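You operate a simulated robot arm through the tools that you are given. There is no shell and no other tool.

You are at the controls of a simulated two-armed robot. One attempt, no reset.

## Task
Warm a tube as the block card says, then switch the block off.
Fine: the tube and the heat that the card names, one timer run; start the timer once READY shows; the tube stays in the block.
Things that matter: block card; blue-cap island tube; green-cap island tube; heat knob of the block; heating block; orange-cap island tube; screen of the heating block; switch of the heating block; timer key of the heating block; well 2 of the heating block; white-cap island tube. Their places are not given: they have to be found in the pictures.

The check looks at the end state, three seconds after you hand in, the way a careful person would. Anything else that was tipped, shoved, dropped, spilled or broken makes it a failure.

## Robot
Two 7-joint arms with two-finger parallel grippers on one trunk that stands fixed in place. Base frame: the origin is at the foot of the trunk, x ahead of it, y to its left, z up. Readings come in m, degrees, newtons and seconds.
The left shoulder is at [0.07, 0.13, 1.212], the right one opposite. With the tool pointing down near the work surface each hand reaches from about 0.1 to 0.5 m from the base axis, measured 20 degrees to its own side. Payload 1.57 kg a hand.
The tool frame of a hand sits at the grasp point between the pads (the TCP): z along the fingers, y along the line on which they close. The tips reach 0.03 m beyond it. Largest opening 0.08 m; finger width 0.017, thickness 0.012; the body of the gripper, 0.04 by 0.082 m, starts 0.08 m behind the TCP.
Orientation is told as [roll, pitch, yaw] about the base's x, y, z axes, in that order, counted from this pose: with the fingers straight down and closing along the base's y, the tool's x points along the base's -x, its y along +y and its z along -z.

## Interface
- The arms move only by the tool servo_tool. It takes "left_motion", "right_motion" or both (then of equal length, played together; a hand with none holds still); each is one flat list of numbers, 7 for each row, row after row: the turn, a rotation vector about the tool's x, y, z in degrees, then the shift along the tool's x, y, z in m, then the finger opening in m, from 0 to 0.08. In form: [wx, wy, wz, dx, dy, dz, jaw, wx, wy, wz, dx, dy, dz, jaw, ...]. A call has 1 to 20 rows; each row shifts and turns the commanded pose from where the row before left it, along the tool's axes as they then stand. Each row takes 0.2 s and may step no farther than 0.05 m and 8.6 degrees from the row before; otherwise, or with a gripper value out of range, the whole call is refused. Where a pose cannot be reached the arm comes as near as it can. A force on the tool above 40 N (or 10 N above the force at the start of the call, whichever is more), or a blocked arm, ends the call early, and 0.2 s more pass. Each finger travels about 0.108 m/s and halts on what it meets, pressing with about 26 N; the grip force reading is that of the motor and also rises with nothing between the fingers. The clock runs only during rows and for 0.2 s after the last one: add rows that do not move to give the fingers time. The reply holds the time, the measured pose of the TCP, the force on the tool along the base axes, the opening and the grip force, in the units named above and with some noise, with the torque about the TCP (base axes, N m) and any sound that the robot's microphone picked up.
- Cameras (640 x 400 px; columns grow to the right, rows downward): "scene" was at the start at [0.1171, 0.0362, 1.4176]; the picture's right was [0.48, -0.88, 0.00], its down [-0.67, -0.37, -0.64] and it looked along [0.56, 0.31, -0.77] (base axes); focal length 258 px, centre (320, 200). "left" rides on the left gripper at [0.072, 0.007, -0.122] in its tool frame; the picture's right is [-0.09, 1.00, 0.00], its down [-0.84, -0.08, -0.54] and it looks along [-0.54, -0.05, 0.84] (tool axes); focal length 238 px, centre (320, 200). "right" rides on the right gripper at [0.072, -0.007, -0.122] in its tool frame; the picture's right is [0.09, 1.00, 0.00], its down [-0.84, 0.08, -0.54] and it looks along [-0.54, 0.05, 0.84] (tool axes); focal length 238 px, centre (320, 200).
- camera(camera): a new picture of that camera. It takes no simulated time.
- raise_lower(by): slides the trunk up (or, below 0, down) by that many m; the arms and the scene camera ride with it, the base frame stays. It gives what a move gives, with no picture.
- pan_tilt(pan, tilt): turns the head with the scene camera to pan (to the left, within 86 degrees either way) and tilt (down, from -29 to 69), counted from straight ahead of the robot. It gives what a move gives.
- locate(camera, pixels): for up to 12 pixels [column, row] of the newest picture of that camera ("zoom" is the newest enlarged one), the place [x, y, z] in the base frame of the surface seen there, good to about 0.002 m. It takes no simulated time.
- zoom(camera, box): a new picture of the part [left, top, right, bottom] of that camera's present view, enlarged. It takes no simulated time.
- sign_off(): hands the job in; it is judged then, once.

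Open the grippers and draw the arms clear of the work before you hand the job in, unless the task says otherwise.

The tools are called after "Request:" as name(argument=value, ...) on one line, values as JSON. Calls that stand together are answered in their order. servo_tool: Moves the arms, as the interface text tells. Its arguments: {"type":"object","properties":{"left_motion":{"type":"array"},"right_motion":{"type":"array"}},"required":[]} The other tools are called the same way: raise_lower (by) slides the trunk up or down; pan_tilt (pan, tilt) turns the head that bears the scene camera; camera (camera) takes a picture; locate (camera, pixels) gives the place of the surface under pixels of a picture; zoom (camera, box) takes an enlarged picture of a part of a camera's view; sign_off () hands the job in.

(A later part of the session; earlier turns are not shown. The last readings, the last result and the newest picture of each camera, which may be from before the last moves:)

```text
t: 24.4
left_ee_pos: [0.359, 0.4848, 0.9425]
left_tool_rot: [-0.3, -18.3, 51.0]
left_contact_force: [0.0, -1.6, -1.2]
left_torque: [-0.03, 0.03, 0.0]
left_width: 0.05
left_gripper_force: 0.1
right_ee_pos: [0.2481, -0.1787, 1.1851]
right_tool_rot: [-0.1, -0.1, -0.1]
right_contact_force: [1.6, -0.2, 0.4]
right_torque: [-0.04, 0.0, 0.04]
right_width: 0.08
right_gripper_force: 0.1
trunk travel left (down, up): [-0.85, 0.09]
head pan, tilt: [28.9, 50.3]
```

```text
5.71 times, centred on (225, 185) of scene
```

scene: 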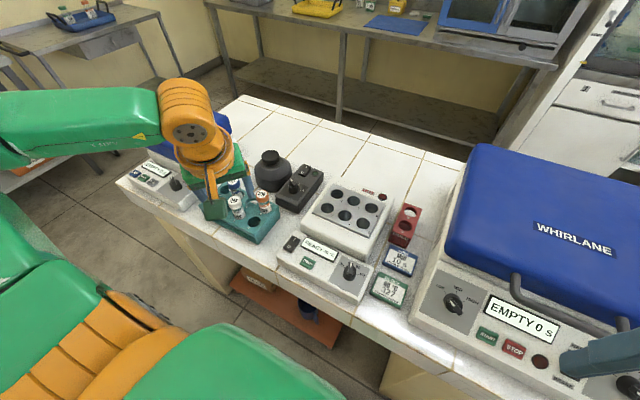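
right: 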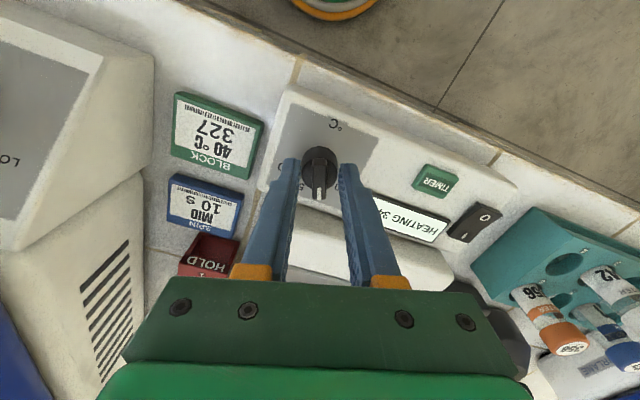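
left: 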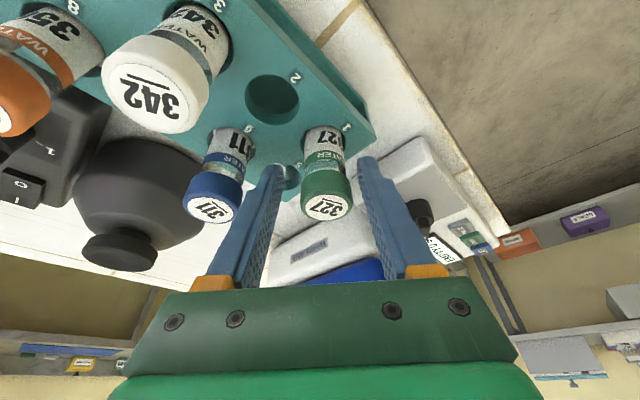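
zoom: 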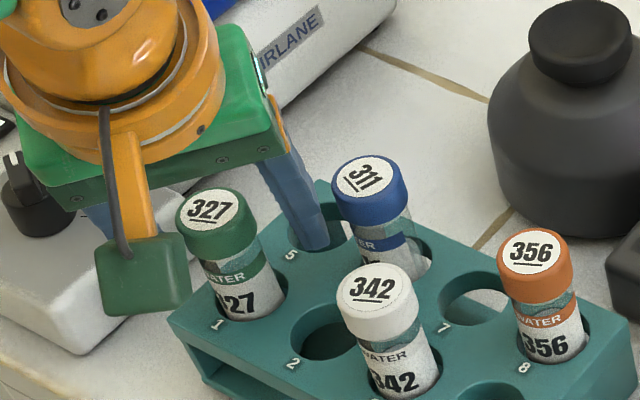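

The cap should now be at the grasp point, which projects to (319,192) in the left picture. I verify its place before closing.

Request:
locate(camera="left", pixels=[[327, 208], [309, 210], [346, 207], [324, 185], [324, 158], [275, 168], [362, 160], [258, 200], [375, 190]])

Request:
locate(camera="zoom", pixels=[[209, 210], [316, 246], [190, 215], [235, 200], [335, 300], [300, 190]])

```text
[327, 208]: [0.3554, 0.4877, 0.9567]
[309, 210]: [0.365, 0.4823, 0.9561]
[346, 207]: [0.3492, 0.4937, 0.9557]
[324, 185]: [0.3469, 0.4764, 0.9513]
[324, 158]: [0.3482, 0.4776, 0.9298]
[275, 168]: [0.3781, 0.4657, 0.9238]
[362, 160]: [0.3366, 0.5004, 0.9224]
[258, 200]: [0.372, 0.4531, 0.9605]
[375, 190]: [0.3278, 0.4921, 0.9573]
```

```text
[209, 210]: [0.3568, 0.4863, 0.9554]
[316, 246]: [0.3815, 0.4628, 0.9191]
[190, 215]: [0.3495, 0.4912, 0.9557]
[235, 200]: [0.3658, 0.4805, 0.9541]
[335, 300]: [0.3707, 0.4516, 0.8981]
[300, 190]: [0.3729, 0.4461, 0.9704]
```

The cap centre (0.357, 0.487) is about 2.5 mm off the grip centre along the closing line. I shift by that much and close.

Request:
servo_tool(left_motion=[0, 0, 0, -0.0006, 0.0025, 0, 0.05, 0, 0, 0, 0, 0, 0, 0.035, 0, 0, 0, 0, 0, 0, 0.028, 0, 0, 0, 0, 0, 0, 0.02, 0, 0, 0, 0, 0, 0, 0.015, 0, 0, 0, 0, 0, 0, 0.01])

Request:
zoom(camera="scene", box=[180, 150, 270, 220])

```text
t: 25.8
left_ee_pos: [0.3556, 0.4874, 0.9435]
left_tool_rot: [-0.3, -18.2, 50.9]
left_contact_force: [0.1, -0.8, -0.3]
left_torque: [0.0, 0.01, 0.0]
left_width: 0.0285
left_gripper_force: 25.6
right_ee_pos: [0.2487, -0.1791, 1.1844]
right_tool_rot: [0.1, 0.0, 0.0]
right_contact_force: [-0.2, -0.2, 0.2]
right_torque: [0.01, 0.0, 0.01]
right_width: 0.0799
right_gripper_force: 0.1
trunk travel left (down, up): [-0.85, 0.09]
head pan, tilt: [28.9, 50.3]
```

```text
5.71 times, centred on (225, 185) of scene
```

zoom: 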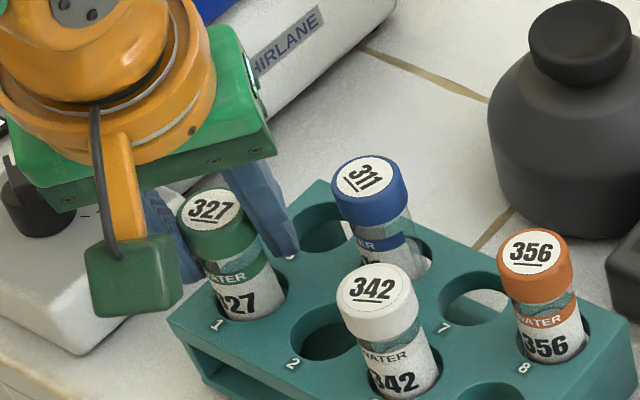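

The cap is held (28.5 mm, 25.6 N). I raise the trunk by 8 cm so the tube lifts straight out of the rack.

Request:
raise_lower(by=0.085)

Request:
camera(camera="scene")

Request:
camera(camera="left")

```text
t: 27.0
left_ee_pos: [0.3566, 0.4853, 1.0285]
left_tool_rot: [-0.3, -18.3, 51.0]
left_contact_force: [0.3, -0.1, 0.3]
left_torque: [0.01, -0.02, -0.01]
left_width: 0.0286
left_gripper_force: 26.4
right_ee_pos: [0.2492, -0.1793, 1.2708]
right_tool_rot: [0.0, 0.0, -0.1]
right_contact_force: [1.1, -0.3, -1.1]
right_torque: [0.04, -0.01, -0.01]
right_width: 0.0799
right_gripper_force: 0.0
trunk travel left (down, up): [-0.935, 0.005]
head pan, tilt: [28.9, 50.3]
```

```text
taken
```

scene: 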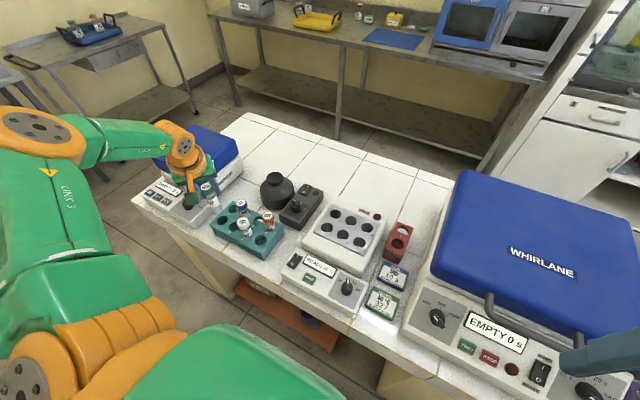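

```text
taken
```

left: 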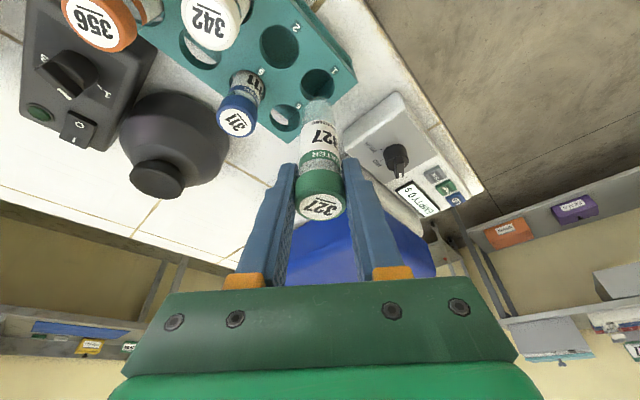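

The tube is out of hole 1. I zoom to see the tube's bottom and its posture, and find the wells from the new camera height.

Request:
zoom(camera="scene", box=[160, 150, 270, 260])

Request:
zoom(camera="scene", box=[300, 195, 390, 265])

Request:
zoom(camera="left", box=[260, 60, 380, 230])

```text
3.64 times, centred on (215, 205) of scene
```

zoom: 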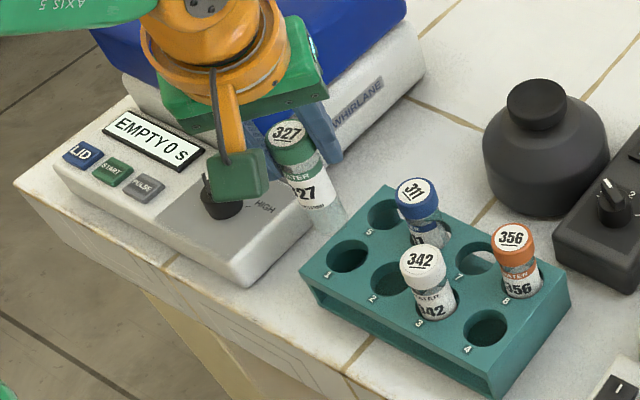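

```text
5.71 times, centred on (345, 230) of scene
```

zoom: 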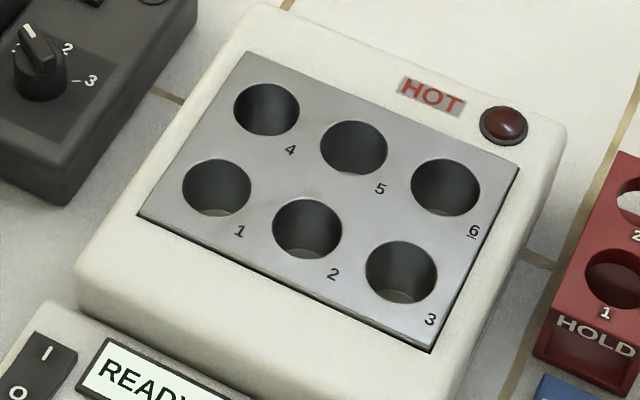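

```text
2.35 times, centred on (320, 145) of left
```

zoom: 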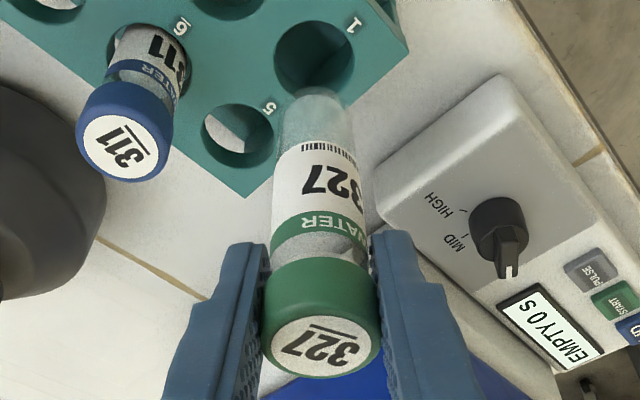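

Well 2 is the middle hole of the near row. I zoom tighter on it to find its rim.

Request:
zoom(camera="scene", box=[320, 215, 365, 255])

```text
10.00 times, centred on (342, 235) of scene
```

zoom: 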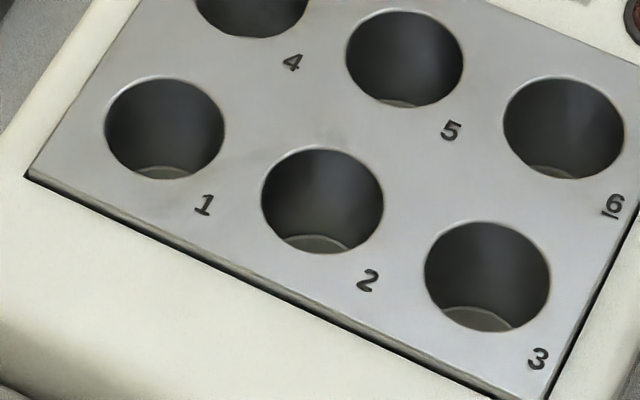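

Request:
locate(camera="zoom", pixels=[[255, 200], [390, 203], [323, 142], [322, 259], [280, 158], [366, 246], [368, 160], [280, 245], [315, 243], [100, 128], [230, 128], [488, 336]])

Request:
locate(camera="scene", pixels=[[206, 187], [214, 199], [219, 207], [203, 192]])

```text
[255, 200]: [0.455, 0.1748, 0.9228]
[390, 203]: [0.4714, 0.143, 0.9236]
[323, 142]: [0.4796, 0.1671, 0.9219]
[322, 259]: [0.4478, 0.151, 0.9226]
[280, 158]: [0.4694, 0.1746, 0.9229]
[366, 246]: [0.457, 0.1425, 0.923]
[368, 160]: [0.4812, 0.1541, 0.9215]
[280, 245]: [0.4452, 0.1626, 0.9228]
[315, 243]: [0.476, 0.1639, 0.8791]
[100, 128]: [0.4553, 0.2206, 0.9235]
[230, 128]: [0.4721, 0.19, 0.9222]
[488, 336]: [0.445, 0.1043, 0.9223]
```

```text
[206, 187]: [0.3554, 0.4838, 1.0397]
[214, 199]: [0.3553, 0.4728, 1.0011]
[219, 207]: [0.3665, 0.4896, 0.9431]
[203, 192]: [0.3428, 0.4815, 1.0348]
```

Well 2's centre is (0.463, 0.159), plate top z=0.923, floor about z=0.879. I lift the tube and bring it toward the robot to about (0.30, 0.40, 1.07), then turn the hand about the vertical by −51° so it can reach in front.

Request:
servo_tool(left_motion=[0, 0, 0, 0.0207, -0.0027, -0.0174, 0.01, 0, 0, 0, 0.0207, -0.0027, -0.0174, 0.01, 0, 0, 0, 0.0207, -0.0027, -0.0174, 0.01, 0, 0, 0, 0.0207, -0.0027, -0.0174, 0.01, 2.669, 0, 8.07, 0, 0, 0, 0.01, 2.669, 0, 8.07, 0, 0, 0, 0.01, 2.669, 0, 8.07, 0, 0, 0, 0.01, 2.669, 0, 8.07, 0, 0, 0, 0.01, 2.669, 0, 8.07, 0, 0, 0, 0.01, 2.669, 0, 8.07, 0, 0, 0, 0.01, 0, 0, 0, 0, 0, 0, 0.01])

Request:
camera(camera="scene")

Request:
camera(camera="left")

```text
t: 29.4
left_ee_pos: [0.3014, 0.4026, 1.0694]
left_tool_rot: [-0.2, -18.6, 2.8]
left_contact_force: [-0.3, 0.5, 0.2]
left_torque: [0.01, -0.01, 0.0]
left_width: 0.0286
left_gripper_force: 25.8
right_ee_pos: [0.2484, -0.1787, 1.2697]
right_tool_rot: [-0.1, -0.1, 0.0]
right_contact_force: [0.3, 0.0, -0.2]
right_torque: [0.01, 0.02, -0.03]
right_width: 0.0801
right_gripper_force: 0.0
trunk travel left (down, up): [-0.935, 0.005]
head pan, tilt: [28.9, 50.3]
```

```text
taken
```

scene: 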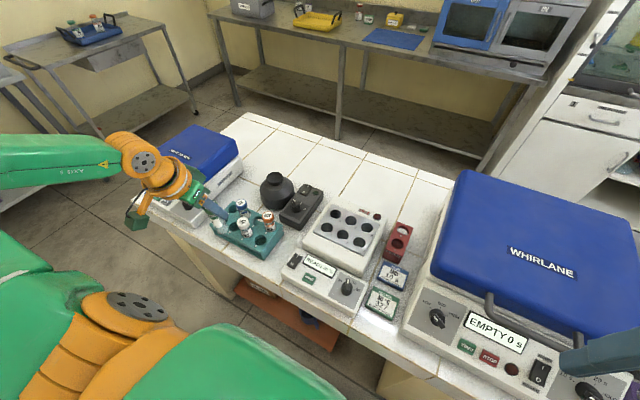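

```text
taken
```

left: 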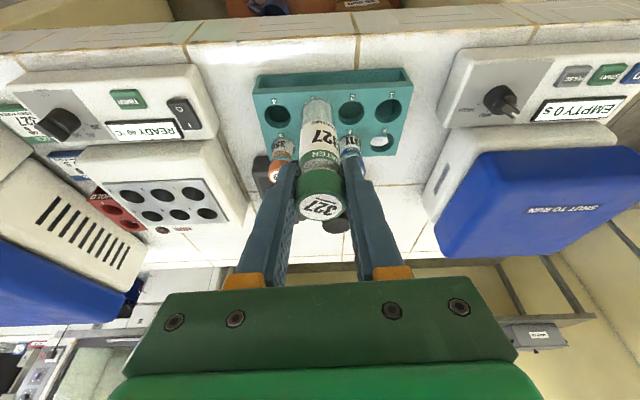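

The screen reads READY 40 °C and the tube is held. I zoom in to check the tube's posture.

Request:
zoom(camera="scene", box=[170, 170, 270, 260])

Request:
zoom(camera="left", box=[260, 80, 380, 240])

```text
4.44 times, centred on (220, 215) of scene
```

zoom: 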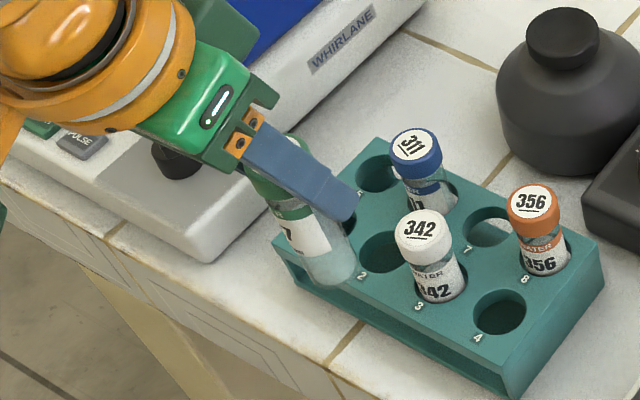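

```text
2.50 times, centred on (320, 160) of left
```

zoom: 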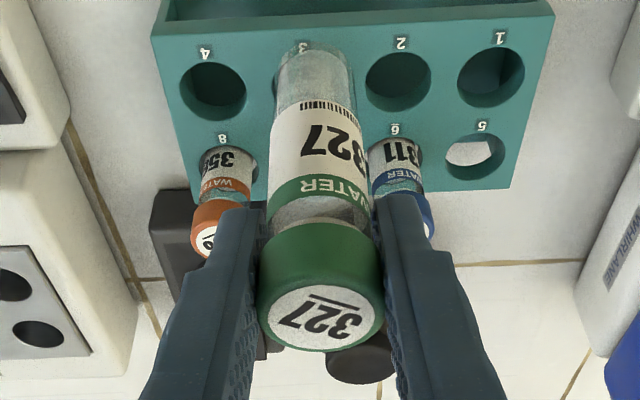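

I locate the tube's cap and bottom points to check verticality and length.

Request:
locate(camera="zoom", pixels=[[320, 318], [300, 300], [345, 325], [318, 255], [318, 205], [316, 130], [316, 85], [316, 65], [290, 85], [345, 85]])

Request:
locate(camera="scene", pixels=[[294, 0], [240, 268], [245, 277], [236, 270], [285, 208], [275, 180], [282, 205]])

```text
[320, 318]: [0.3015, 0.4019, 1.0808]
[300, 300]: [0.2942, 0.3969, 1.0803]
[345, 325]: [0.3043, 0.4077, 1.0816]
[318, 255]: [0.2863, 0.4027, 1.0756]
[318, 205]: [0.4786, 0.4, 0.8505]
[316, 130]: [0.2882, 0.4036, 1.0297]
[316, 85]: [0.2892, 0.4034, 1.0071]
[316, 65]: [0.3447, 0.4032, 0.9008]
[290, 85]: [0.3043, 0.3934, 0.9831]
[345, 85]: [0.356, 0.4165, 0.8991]
```

```text
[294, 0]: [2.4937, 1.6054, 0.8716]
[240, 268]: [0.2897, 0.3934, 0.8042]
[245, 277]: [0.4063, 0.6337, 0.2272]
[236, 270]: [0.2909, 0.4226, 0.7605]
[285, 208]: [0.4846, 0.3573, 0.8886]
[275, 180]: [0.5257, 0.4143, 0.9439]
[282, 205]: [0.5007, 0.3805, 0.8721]
```

The tube hangs vertical (axis at the TCP, bottom at about z=0.98). I carry it in a straight line to above well 2 at (0.463, 0.159).

Request:
servo_tool(left_motion=[0, 0, 0, -0.01775, -0.03144, 0.00598, 0.01, 0, 0, 0, -0.01775, -0.03144, 0.00598, 0.01, 0, 0, 0, -0.01775, -0.03144, 0.00598, 0.01, 0, 0, 0, -0.01775, -0.03144, 0.00598, 0.01, 0, 0, 0, -0.01775, -0.03144, 0.00598, 0.01, 0, 0, 0, -0.01775, -0.03144, 0.00598, 0.01, 0, 0, 0, -0.01775, -0.03144, 0.00598, 0.01, 0, 0, 0, -0.01775, -0.03144, 0.00598, 0.01, 0, 0, 0, 0, 0, 0, 0.01])

Request:
camera(camera="scene")

Request:
camera(camera="left")

```text
t: 31.4
left_ee_pos: [0.452, 0.15, 1.0688]
left_tool_rot: [-0.2, -18.7, 0.0]
left_contact_force: [0.2, -0.1, -0.4]
left_torque: [-0.03, -0.02, 0.0]
left_width: 0.0286
left_gripper_force: 26.1
right_ee_pos: [0.2502, -0.1791, 1.2709]
right_tool_rot: [0.0, 0.0, 0.0]
right_contact_force: [0.5, -0.2, -0.8]
right_torque: [-0.01, 0.03, 0.02]
right_width: 0.0801
right_gripper_force: 0.1
trunk travel left (down, up): [-0.935, 0.005]
head pan, tilt: [28.9, 50.3]
```

```text
taken
```

scene: 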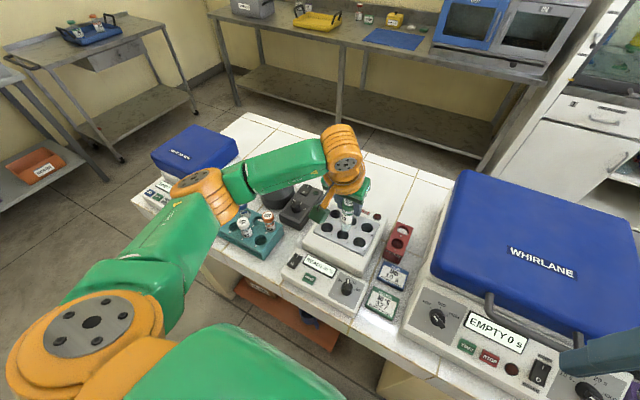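

```text
taken
```

left: 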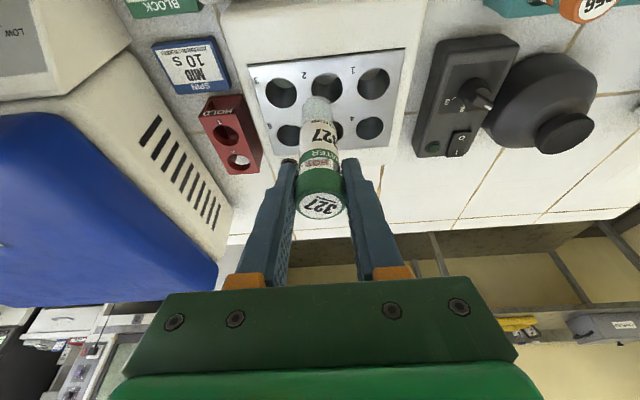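

The tube is at (0.452, 0.150), just short of well 2, whose rim I see at (327,87). I zoom in the left picture to locate the rim and the tube together.

Request:
zoom(camera="left", box=[240, 60, 410, 230])

Request:
zoom(camera="scene", box=[300, 180, 400, 270])

```text
2.35 times, centred on (325, 145) of left
```

zoom: 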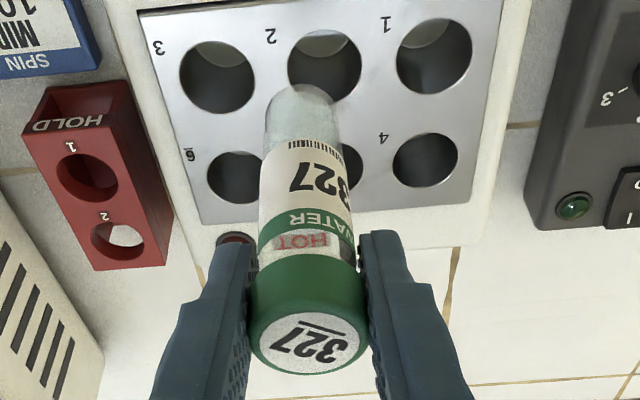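

```text
4.44 times, centred on (350, 225) of scene
```

zoom: 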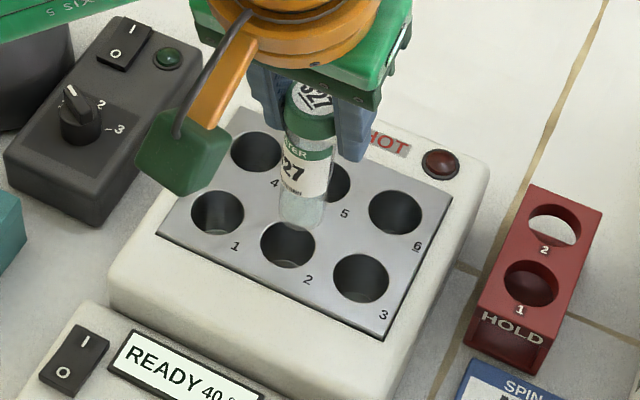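

I shift by (+11, +9) mm to centre over well 2 and lower 3 cm, keeping the tube's bottom above the plate, then look again.

Request:
servo_tool(left_motion=[0, 0, 0, -0.0107, 0.0087, 0.0036, 0.01, 0, 0, 0, 0.0048, 0, 0.0142, 0.01, 0, 0, 0, 0.0048, 0, 0.0142, 0.01, 0, 0, 0, 0, 0, 0, 0.01, 0, 0, 0, 0, 0, 0, 0.01])

Request:
zoom(camera="left", box=[240, 60, 410, 230])

Request:
zoom(camera="scene", box=[310, 190, 380, 260])

```text
t: 32.6
left_ee_pos: [0.4629, 0.1598, 1.0391]
left_tool_rot: [-0.2, -18.6, 0.0]
left_contact_force: [-0.2, 0.4, -0.2]
left_torque: [0.03, 0.02, 0.01]
left_width: 0.0286
left_gripper_force: 26.1
right_ee_pos: [0.2482, -0.1796, 1.2696]
right_tool_rot: [0.1, 0.0, 0.0]
right_contact_force: [-1.0, 0.4, -0.1]
right_torque: [0.01, 0.02, 0.02]
right_width: 0.0798
right_gripper_force: 0.1
trunk travel left (down, up): [-0.935, 0.005]
head pan, tilt: [28.9, 50.3]
```

```text
2.35 times, centred on (325, 145) of left
```

zoom: 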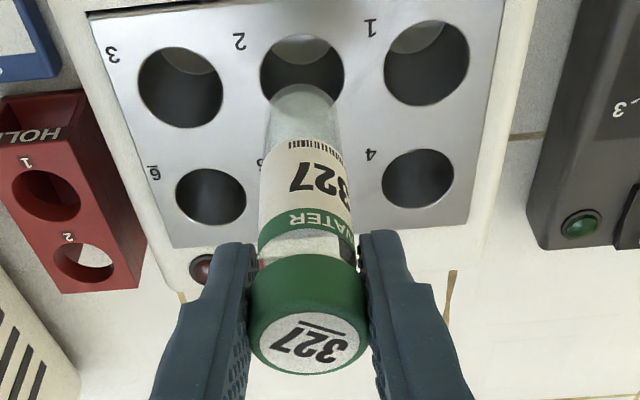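

```text
5.71 times, centred on (345, 225) of scene
```

zoom: 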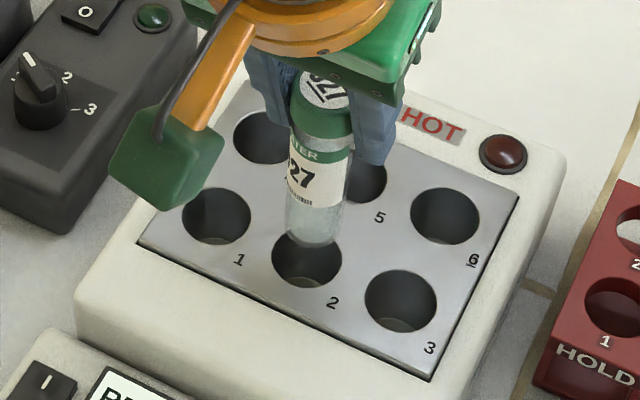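

Both views agree the tube is about 2 mm short in +y of the well's centre. I correct by that and lower the tube 4.5 cm into the well.

Request:
servo_tool(left_motion=[0, 0, 0, 0.0005, 0.002, 0, 0.01, 0, 0, 0, 0.0048, 0, 0.0142, 0.01, 0, 0, 0, 0.0048, 0, 0.0142, 0.01, 0, 0, 0, 0.0048, 0, 0.0142, 0.01, 0, 0, 0, 0, 0, 0, 0.01])

Request:
zoom(camera="left", box=[240, 60, 410, 230])

Request:
zoom(camera="scene", box=[310, 190, 380, 260])

```text
t: 33.8
left_ee_pos: [0.4634, 0.1599, 0.9943]
left_tool_rot: [-0.2, -18.5, 0.1]
left_contact_force: [1.0, -0.3, -0.8]
left_torque: [0.01, -0.01, -0.01]
left_width: 0.0289
left_gripper_force: 25.7
right_ee_pos: [0.2495, -0.1792, 1.2696]
right_tool_rot: [0.1, 0.0, 0.0]
right_contact_force: [0.7, -0.4, 0.4]
right_torque: [-0.03, 0.01, 0.01]
right_width: 0.0797
right_gripper_force: 0.0
trunk travel left (down, up): [-0.935, 0.005]
head pan, tilt: [28.9, 50.3]
```

```text
2.35 times, centred on (325, 145) of left
```

zoom: 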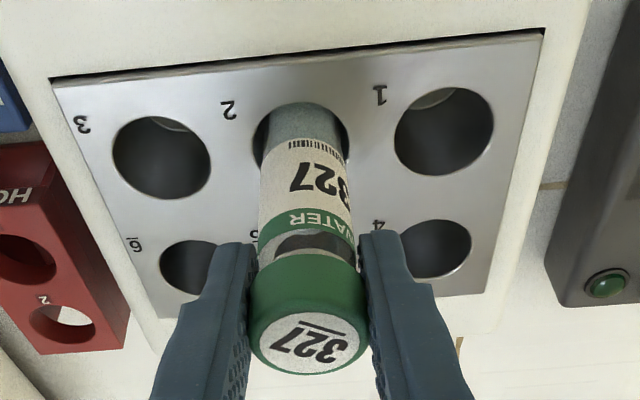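

```text
5.71 times, centred on (345, 225) of scene
```

zoom: 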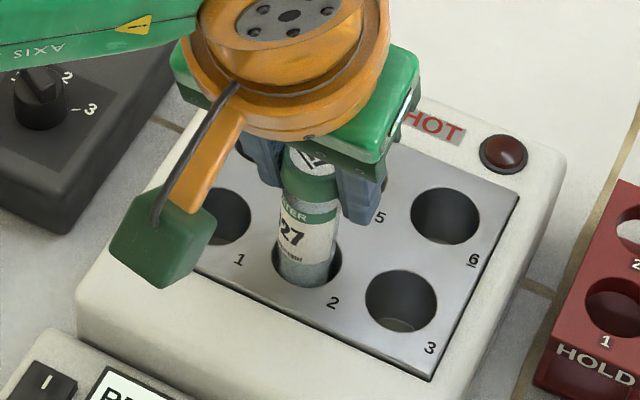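

The tube goes into well 2 freely. I lower it further with small final steps to feel the floor.

Request:
servo_tool(left_motion=[0, 0, 0, 0.0032, 0, 0.0095, 0.01, 0, 0, 0, 0.0016, 0, 0.0047, 0.01, 0, 0, 0, 0.00096, 0, 0.00285, 0.01, 0, 0, 0, 0.00064, 0, 0.0019, 0.01, 0, 0, 0, 0, 0, 0, 0.01])

Request:
zoom(camera="left", box=[240, 60, 410, 230])

```text
t: 35.0
left_ee_pos: [0.4626, 0.16, 0.9749]
left_tool_rot: [-0.2, -18.6, 0.0]
left_contact_force: [0.1, 0.4, -3.5]
left_torque: [0.01, -0.01, 0.02]
left_width: 0.0286
left_gripper_force: 25.8
right_ee_pos: [0.2488, -0.1797, 1.2704]
right_tool_rot: [-0.1, 0.0, 0.1]
right_contact_force: [-0.3, 1.0, 1.0]
right_torque: [0.04, 0.0, -0.01]
right_width: 0.0801
right_gripper_force: 0.1
trunk travel left (down, up): [-0.935, 0.005]
head pan, tilt: [28.9, 50.3]
```

```text
2.35 times, centred on (325, 145) of left
```

zoom: 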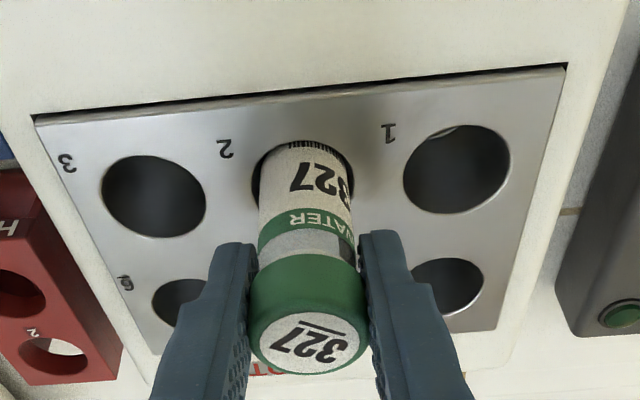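

No clear floor contact yet at z=0.975. I lower in 2 mm steps more.

Request:
servo_tool(left_motion=[0, 0, 0, 0.00064, 0, 0.0019, 0.01, 0, 0, 0, 0, 0, 0, 0.01])

Request:
zoom(camera="scene", box=[310, 190, 380, 260])

```text
t: 35.6
left_ee_pos: [0.4634, 0.1612, 0.9722]
left_tool_rot: [-0.2, -18.5, 0.0]
left_contact_force: [0.6, 0.2, -2.8]
left_torque: [0.0, 0.0, -0.02]
left_width: 0.0285
left_gripper_force: 25.7
right_ee_pos: [0.2494, -0.1794, 1.2701]
right_tool_rot: [0.1, 0.1, 0.0]
right_contact_force: [0.7, -0.5, 0.2]
right_torque: [0.0, 0.04, 0.0]
right_width: 0.0801
right_gripper_force: 0.0
trunk travel left (down, up): [-0.935, 0.005]
head pan, tilt: [28.9, 50.3]
```

```text
5.71 times, centred on (345, 225) of scene
```

zoom: 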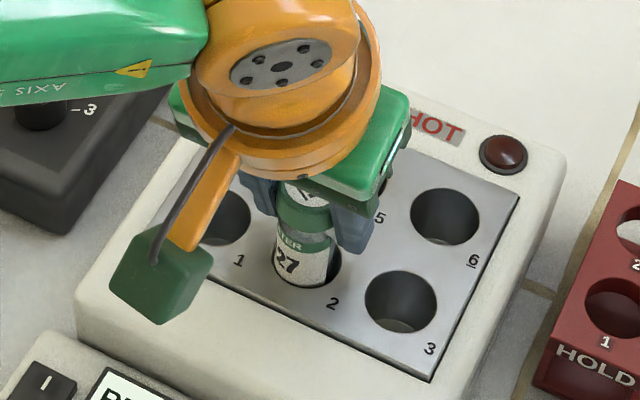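

Still no upward push. I lower 2 mm more at a time.

Request:
servo_tool(left_motion=[0, 0, 0, 0.00064, 0, 0.0019, 0.01, 0, 0, 0, 0, 0, 0, 0.01])

Request:
servo_tool(left_motion=[0, 0, 0, 0.00064, 0, 0.0019, 0.01, 0, 0, 0, 0, 0, 0, 0.01])

```text
t: 36.2
left_ee_pos: [0.4624, 0.1599, 0.9704]
left_tool_rot: [-0.3, -18.6, 0.0]
left_contact_force: [0.4, -0.2, -1.6]
left_torque: [-0.03, 0.0, -0.01]
left_width: 0.0287
left_gripper_force: 26.4
right_ee_pos: [0.2489, -0.179, 1.2694]
right_tool_rot: [0.1, -0.1, -0.1]
right_contact_force: [0.4, 0.0, -0.1]
right_torque: [-0.06, -0.01, -0.01]
right_width: 0.0797
right_gripper_force: 0.0
trunk travel left (down, up): [-0.935, 0.005]
head pan, tilt: [28.9, 50.3]
```

```text
t: 36.8
left_ee_pos: [0.4631, 0.161, 0.9688]
left_tool_rot: [-0.1, -18.6, 0.1]
left_contact_force: [0.3, 0.5, -0.8]
left_torque: [0.02, -0.01, 0.01]
left_width: 0.0285
left_gripper_force: 25.7
right_ee_pos: [0.2493, -0.1793, 1.2708]
right_tool_rot: [0.0, 0.0, 0.0]
right_contact_force: [-0.2, 0.4, -0.1]
right_torque: [0.02, 0.02, 0.02]
right_width: 0.0801
right_gripper_force: 0.0
trunk travel left (down, up): [-0.935, 0.005]
head pan, tilt: [28.9, 50.3]
```

I keep lowering by 2 mm steps while watching the force and the cap's place in the grip.

Request:
servo_tool(left_motion=[0, 0, 0, 0.00064, 0, 0.0019, 0.01, 0, 0, 0, 0, 0, 0, 0.01])

Request:
zoom(camera="left", box=[240, 60, 410, 230])

```text
t: 37.4
left_ee_pos: [0.4628, 0.1606, 0.9688]
left_tool_rot: [-0.3, -18.8, 0.0]
left_contact_force: [3.1, 1.5, 13.6]
left_torque: [0.11, -0.27, 0.02]
left_width: 0.0284
left_gripper_force: 25.8
right_ee_pos: [0.2475, -0.1803, 1.2692]
right_tool_rot: [0.1, -0.1, 0.0]
right_contact_force: [0.8, -0.2, 0.2]
right_torque: [0.01, 0.06, 0.0]
right_width: 0.08
right_gripper_force: 0.1
trunk travel left (down, up): [-0.935, 0.005]
head pan, tilt: [28.9, 50.3]
```

```text
2.35 times, centred on (325, 145) of left
```

zoom: 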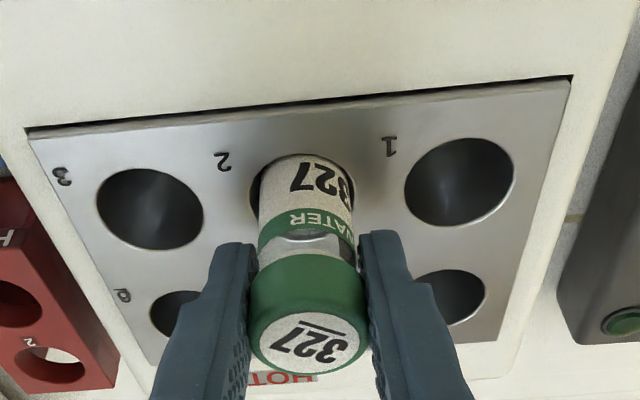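

The tube rests on the well floor (13.6 N push at z=0.969). I open the jaws to 5 cm.

Request:
servo_tool(left_motion=[0, 0, 0, -0.0003, 0, -0.0009, 0.02, 0, 0, 0, 0, 0, 0, 0.032, 0, 0, 0, 0, 0, 0, 0.04, 0, 0, 0, 0, 0, 0, 0.05, 0, 0, 0, 0, 0, 0, 0.05])

Request:
camera(camera="left")

Request:
zoom(camera="scene", box=[310, 190, 380, 260])

```text
t: 38.6
left_ee_pos: [0.4622, 0.1612, 0.9686]
left_tool_rot: [-0.2, -18.4, -0.1]
left_contact_force: [-0.6, -0.2, 0.0]
left_torque: [0.0, -0.01, 0.0]
left_width: 0.0502
left_gripper_force: 0.1
right_ee_pos: [0.2488, -0.1791, 1.2697]
right_tool_rot: [0.0, 0.0, 0.0]
right_contact_force: [0.1, -0.5, -0.5]
right_torque: [0.01, 0.05, 0.02]
right_width: 0.0803
right_gripper_force: 0.1
trunk travel left (down, up): [-0.935, 0.005]
head pan, tilt: [28.9, 50.3]
```

```text
taken
```

left: 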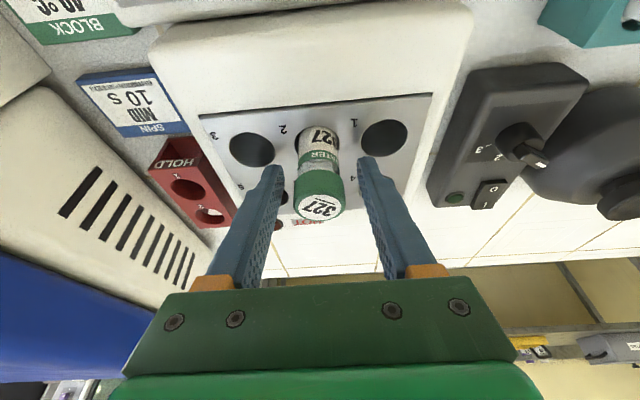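

```text
5.71 times, centred on (345, 225) of scene
```

zoom: 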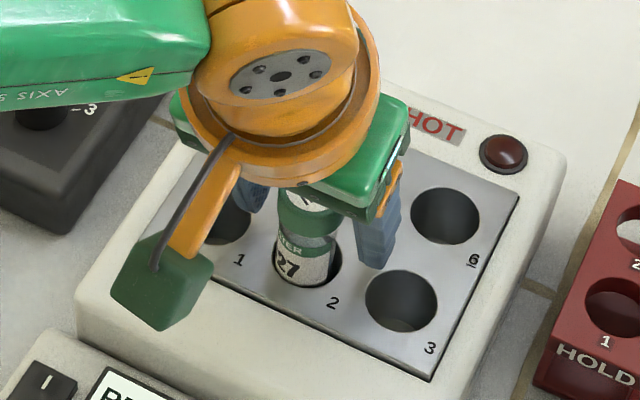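

The tube stands free in well 2. I lift the hand straight up off it, draw back to above the timer key at (0.328, 0.183), and set the hand upright with the jaws closed.

Request:
servo_tool(left_motion=[0, 0, 0, -0.0096, 0, -0.0284, 0.05, 0, 0, 0, -0.0096, 0, -0.0284, 0.05, 0, 0, 0, -0.0096, 0, -0.0284, 0.05, 0, 0, 0, 0.0318, 0.0054, -0.0107, 0.05, 0, 0, 0, 0.0318, 0.0054, -0.0107, 0.05, 0, 0, 0, 0.0318, 0.0054, -0.0107, 0.03, 0, 0, 0, 0.0318, 0.0054, -0.0107, 0.0, 0, 6.17, 0, 0, 0, 0, 0.0, 0, 6.17, 0, 0, 0, 0, 0.0, 0, 6.16, 0, 0, 0, 0, 0.0, 0, 0, 0, 0, 0, 0, 0.0])

Request:
camera(camera="scene")

Request:
camera(camera="left")

```text
t: 41.0
left_ee_pos: [0.3292, 0.183, 1.057]
left_tool_rot: [-0.2, -0.2, -0.1]
left_contact_force: [0.6, -0.4, -0.4]
left_torque: [-0.01, -0.06, 0.01]
left_width: 0.0
left_gripper_force: 21.1
right_ee_pos: [0.2478, -0.1791, 1.2696]
right_tool_rot: [0.0, 0.0, -0.1]
right_contact_force: [-0.4, -0.5, -0.3]
right_torque: [0.01, 0.01, -0.05]
right_width: 0.0798
right_gripper_force: 0.1
trunk travel left (down, up): [-0.935, 0.005]
head pan, tilt: [28.9, 50.3]
```

```text
taken
```

scene: 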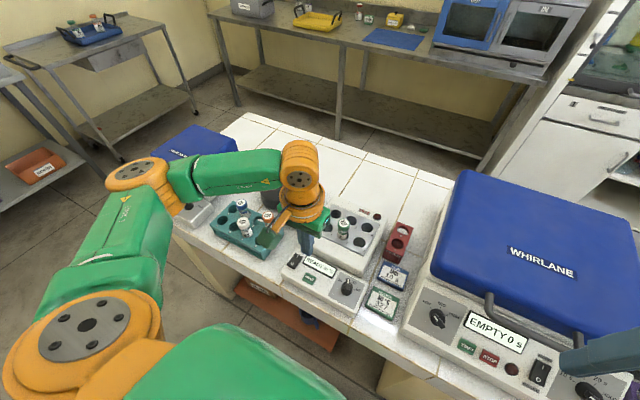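

```text
taken
```

left: 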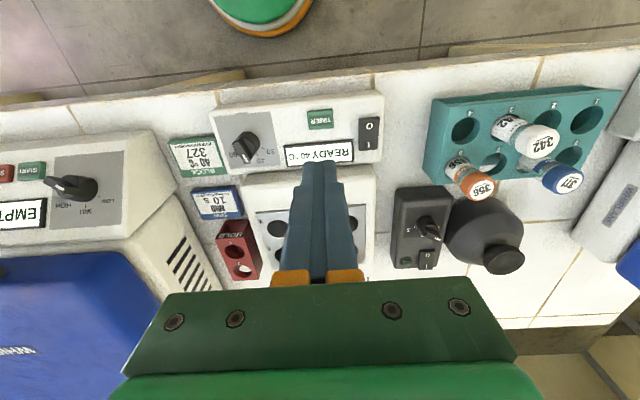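

The screen shows READY 40 °C. I zoom to check the tube in well 2, the knob, the screen and the exact place of the timer key.

Request:
zoom(camera="scene", box=[280, 195, 380, 305])

Request:
zoom(camera="left", box=[200, 90, 400, 190])

Request:
locate(camera="left", pixels=[[319, 120], [308, 113], [331, 113], [310, 127], [332, 126], [369, 125], [365, 143], [245, 145]])

```text
3.64 times, centred on (330, 250) of scene
```

zoom: 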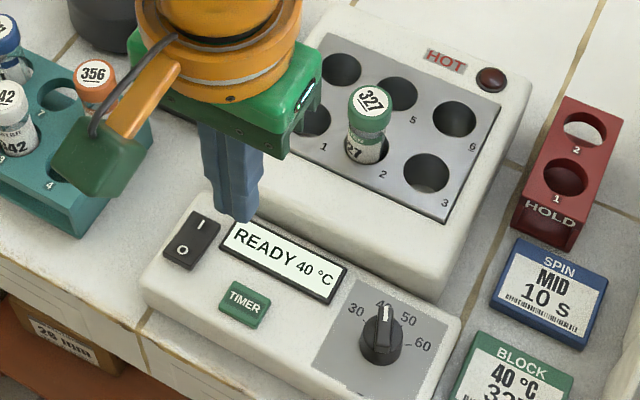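

```text
3.20 times, centred on (300, 140) of left
```

zoom: 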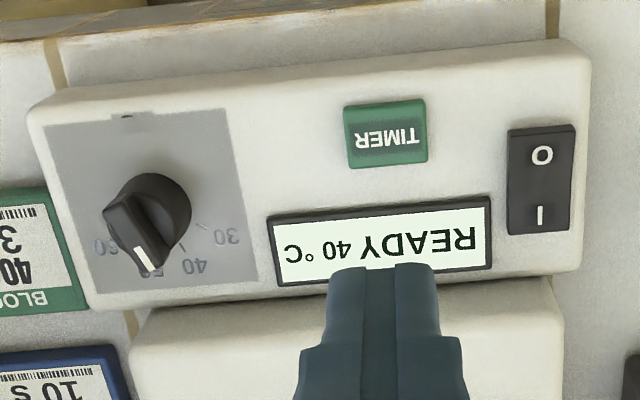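

```text
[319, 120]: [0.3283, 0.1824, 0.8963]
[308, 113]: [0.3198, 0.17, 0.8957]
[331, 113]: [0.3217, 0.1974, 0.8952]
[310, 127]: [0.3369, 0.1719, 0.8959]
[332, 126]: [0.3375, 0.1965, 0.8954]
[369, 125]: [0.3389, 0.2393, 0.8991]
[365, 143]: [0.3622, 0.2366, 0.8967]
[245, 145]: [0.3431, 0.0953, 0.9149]
```

READY 40 °C shows, tube 327 stands in well 2 and the knob points to 40. The hand is over the timer key (0.3285, 0.184, top z=0.896); I go down to just above it.

Request:
servo_tool(left_motion=[0, 0, 0, 0, 0.0005, 0.04, 0, 0, 0, 0, 0, 0, 0.04, 0, 0, 0, 0, 0, 0, 0.04, 0, 0, 0, 0, 0, 0, 0, 0])

Request:
zoom(camera="scene", box=[270, 230, 350, 300])

```text
t: 42.0
left_ee_pos: [0.3273, 0.182, 0.9391]
left_tool_rot: [-0.2, -0.1, -0.1]
left_contact_force: [0.7, 0.3, 0.0]
left_torque: [-0.03, 0.02, 0.0]
left_width: 0.0
left_gripper_force: 21.2
right_ee_pos: [0.2487, -0.1789, 1.2701]
right_tool_rot: [0.0, 0.0, 0.0]
right_contact_force: [0.2, 0.1, -0.1]
right_torque: [0.01, 0.01, -0.01]
right_width: 0.0801
right_gripper_force: 0.0
trunk travel left (down, up): [-0.935, 0.005]
head pan, tilt: [28.9, 50.3]
```

```text
5.71 times, centred on (310, 265) of scene
```

zoom: 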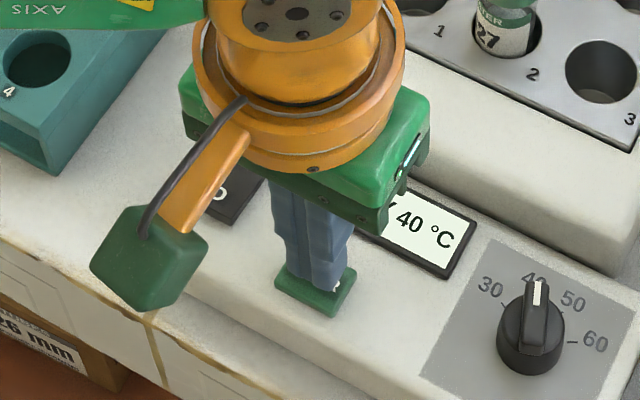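

The fingertips are right over the key. I press it gently in small steps and lift off in the same run.

Request:
servo_tool(left_motion=[0, 0, 0, 0, 0, 0.01, 0, 0, 0, 0, 0, 0, 0.003, 0, 0, 0, 0, 0, 0, 0.002, 0, 0, 0, 0, 0, 0, 0.0015, 0, 0, 0, 0, 0, 0, -0.01, 0, 0, 0, 0, 0, 0, -0.01, 0])

Request:
camera(camera="left")

Request:
zoom(camera="left", box=[200, 90, 440, 240])

```text
t: 43.4
left_ee_pos: [0.3291, 0.1825, 0.942]
left_tool_rot: [-0.2, 0.0, 0.0]
left_contact_force: [-0.2, 0.0, 0.4]
left_torque: [-0.03, 0.01, 0.0]
left_width: 0.0002
left_gripper_force: 20.9
right_ee_pos: [0.2476, -0.1798, 1.2689]
right_tool_rot: [0.0, 0.0, 0.0]
right_contact_force: [0.5, 0.0, 0.9]
right_torque: [-0.02, 0.01, -0.03]
right_width: 0.08
right_gripper_force: 0.1
trunk travel left (down, up): [-0.935, 0.005]
head pan, tilt: [28.9, 50.3]
heard: click
```

```text
taken
```

left: 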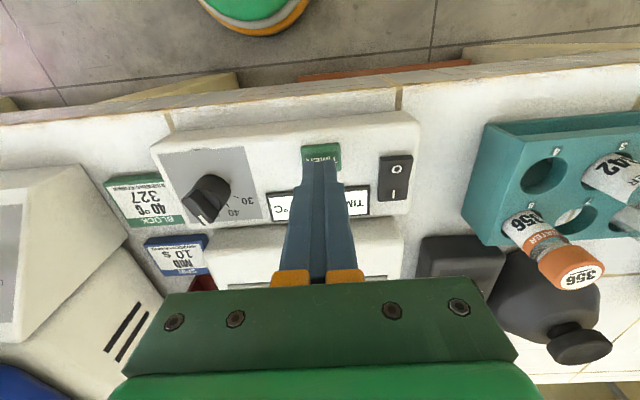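

```text
2.67 times, centred on (320, 165) of left
```

zoom: 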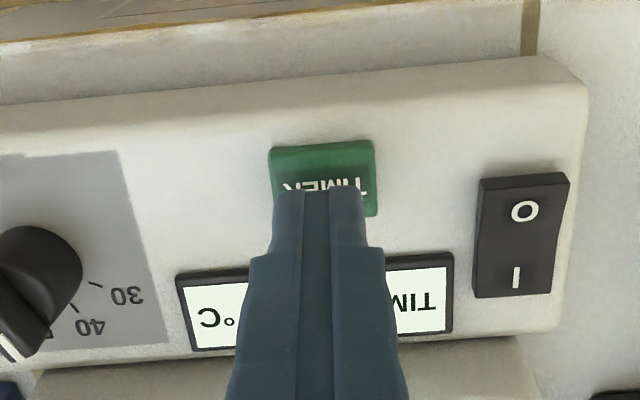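

A click was heard and the screen now begins with "TIM…". I raise the hand and move it beside the screen, above the O side of the switch, to read the countdown.

Request:
servo_tool(left_motion=[0, 0, 0, 0, 0, -0.03, 0, 0, 0, 0, -0.005, 0.028, 0, 0, 0, 0, 0, -0.005, 0.028, 0, 0])

Request:
zoom(camera="scene", box=[270, 230, 370, 300])

Request:
camera(camera="left")

```text
t: 44.2
left_ee_pos: [0.3381, 0.2405, 0.9695]
left_tool_rot: [-0.3, -0.1, -0.1]
left_contact_force: [-0.2, 0.4, 0.1]
left_torque: [-0.01, 0.03, 0.01]
left_width: 0.0
left_gripper_force: 21.4
right_ee_pos: [0.2495, -0.1794, 1.2694]
right_tool_rot: [0.0, 0.0, 0.0]
right_contact_force: [-0.3, 0.7, 0.1]
right_torque: [-0.01, -0.01, 0.02]
right_width: 0.08
right_gripper_force: 0.1
trunk travel left (down, up): [-0.935, 0.005]
head pan, tilt: [28.9, 50.3]
```

```text
5.71 times, centred on (320, 265) of scene
```

zoom: 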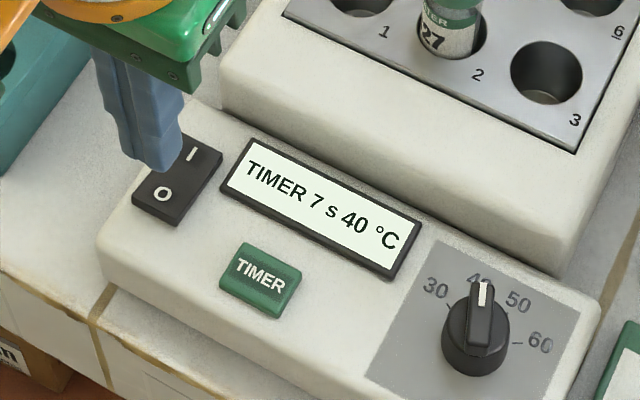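

```text
taken
```

left: 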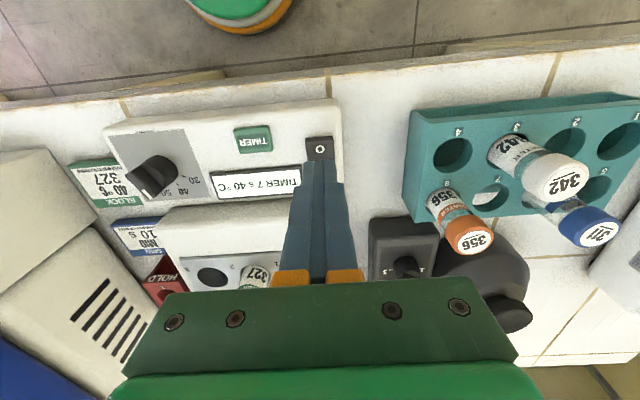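

The screen reads TIMER 7 s 40 °C and is counting down. I hold the hand still for about 4 seconds and look again.

Request:
servo_tool(left_motion=[0, 0, 0, 0, 0, 0, 0, 0, 0, 0, 0, 0, 0, 0, 0, 0, 0, 0, 0, 0, 0, 0, 0, 0, 0, 0, 0, 0, 0, 0, 0, 0, 0, 0, 0, 0, 0, 0, 0, 0, 0, 0, 0, 0, 0, 0, 0, 0, 0, 0, 0, 0, 0, 0, 0, 0, 0, 0, 0, 0, 0, 0, 0, 0, 0, 0, 0, 0, 0, 0, 0, 0, 0, 0, 0, 0, 0, 0, 0, 0, 0, 0, 0, 0, 0, 0, 0, 0, 0, 0, 0, 0, 0, 0, 0, 0, 0, 0, 0, 0, 0, 0, 0, 0, 0, 0, 0, 0, 0, 0, 0, 0, 0, 0, 0, 0, 0, 0, 0, 0, 0, 0, 0, 0, 0, 0, 0, 0, 0, 0, 0, 0, 0, 0, 0, 0, 0, 0, 0, 0])

Request:
zoom(camera="scene", box=[270, 230, 370, 300])

```text
t: 48.4
left_ee_pos: [0.3385, 0.2391, 0.9694]
left_tool_rot: [-0.3, -0.1, 0.0]
left_contact_force: [0.3, -0.1, 0.2]
left_torque: [0.02, -0.01, 0.01]
left_width: 0.0
left_gripper_force: 21.2
right_ee_pos: [0.2492, -0.1799, 1.269]
right_tool_rot: [0.0, 0.1, -0.1]
right_contact_force: [0.2, 0.0, 0.6]
right_torque: [0.03, 0.0, 0.0]
right_width: 0.0804
right_gripper_force: 0.0
trunk travel left (down, up): [-0.935, 0.005]
head pan, tilt: [28.9, 50.3]
```

```text
5.71 times, centred on (320, 265) of scene
```

zoom: 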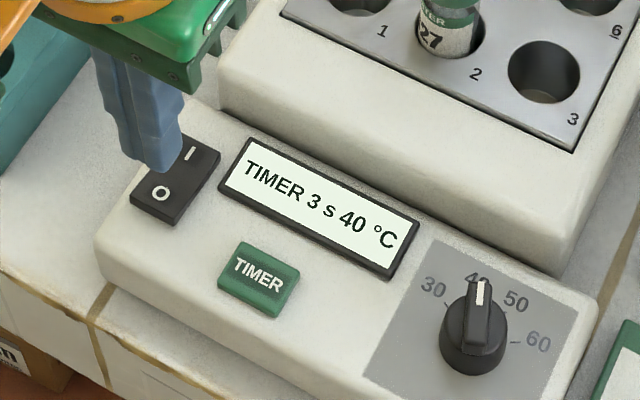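

The screen reads TIMER 3 s 40 °C. I wait another 4 seconds until the run is over.

Request:
servo_tool(left_motion=[0, 0, 0, 0, 0, 0, 0, 0, 0, 0, 0, 0, 0, 0, 0, 0, 0, 0, 0, 0, 0, 0, 0, 0, 0, 0, 0, 0, 0, 0, 0, 0, 0, 0, 0, 0, 0, 0, 0, 0, 0, 0, 0, 0, 0, 0, 0, 0, 0, 0, 0, 0, 0, 0, 0, 0, 0, 0, 0, 0, 0, 0, 0, 0, 0, 0, 0, 0, 0, 0, 0, 0, 0, 0, 0, 0, 0, 0, 0, 0, 0, 0, 0, 0, 0, 0, 0, 0, 0, 0, 0, 0, 0, 0, 0, 0, 0, 0, 0, 0, 0, 0, 0, 0, 0, 0, 0, 0, 0, 0, 0, 0, 0, 0, 0, 0, 0, 0, 0, 0, 0, 0, 0, 0, 0, 0, 0, 0, 0, 0, 0, 0, 0, 0, 0, 0, 0, 0, 0, 0])

Request:
zoom(camera="scene", box=[270, 230, 370, 300])

```text
t: 52.6
left_ee_pos: [0.3381, 0.2391, 0.9705]
left_tool_rot: [-0.2, -0.1, -0.1]
left_contact_force: [0.4, 0.0, 0.6]
left_torque: [0.01, 0.0, -0.02]
left_width: 0.0
left_gripper_force: 22.0
right_ee_pos: [0.2485, -0.1792, 1.2696]
right_tool_rot: [0.0, 0.0, 0.1]
right_contact_force: [0.2, -0.1, 0.2]
right_torque: [0.02, 0.05, 0.0]
right_width: 0.0801
right_gripper_force: 0.1
trunk travel left (down, up): [-0.935, 0.005]
head pan, tilt: [28.9, 50.3]
```

```text
5.71 times, centred on (320, 265) of scene
```

zoom: 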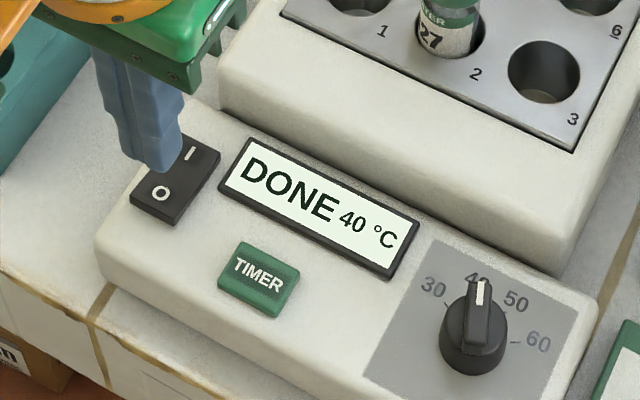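

The screen reads DONE 40 °C. I press the O side of the switch at (0.339, 0.239) in small steps and lift off.

Request:
servo_tool(left_motion=[0, 0, 0, 0, 0, 0.02, 0, 0, 0, 0, 0, 0, 0.016, 0, 0, 0, 0, 0, 0, 0.004, 0, 0, 0, 0, 0, 0, 0.003, 0, 0, 0, 0, 0, 0, 0.002, 0, 0, 0, 0, 0, 0, 0.0015, 0, 0, 0, 0, 0, 0, -0.01, 0, 0, 0, 0, 0, 0, -0.02, 0])

Request:
zoom(camera="scene", box=[270, 230, 370, 300])

```text
t: 54.4
left_ee_pos: [0.3389, 0.2391, 0.9546]
left_tool_rot: [-0.3, -0.2, -0.1]
left_contact_force: [0.3, 0.4, 0.2]
left_torque: [0.0, -0.01, 0.02]
left_width: 0.0
left_gripper_force: 21.7
right_ee_pos: [0.2485, -0.1808, 1.2705]
right_tool_rot: [0.1, -0.1, 0.0]
right_contact_force: [-1.4, -0.3, -0.3]
right_torque: [0.0, 0.0, 0.03]
right_width: 0.0803
right_gripper_force: 0.1
trunk travel left (down, up): [-0.935, 0.005]
head pan, tilt: [28.9, 50.3]
```

```text
5.71 times, centred on (320, 265) of scene
```

zoom: 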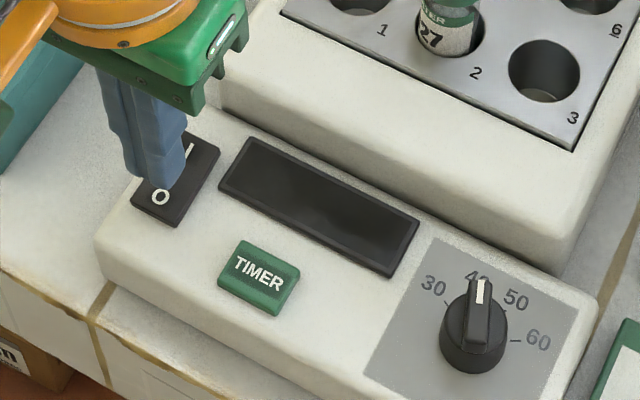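

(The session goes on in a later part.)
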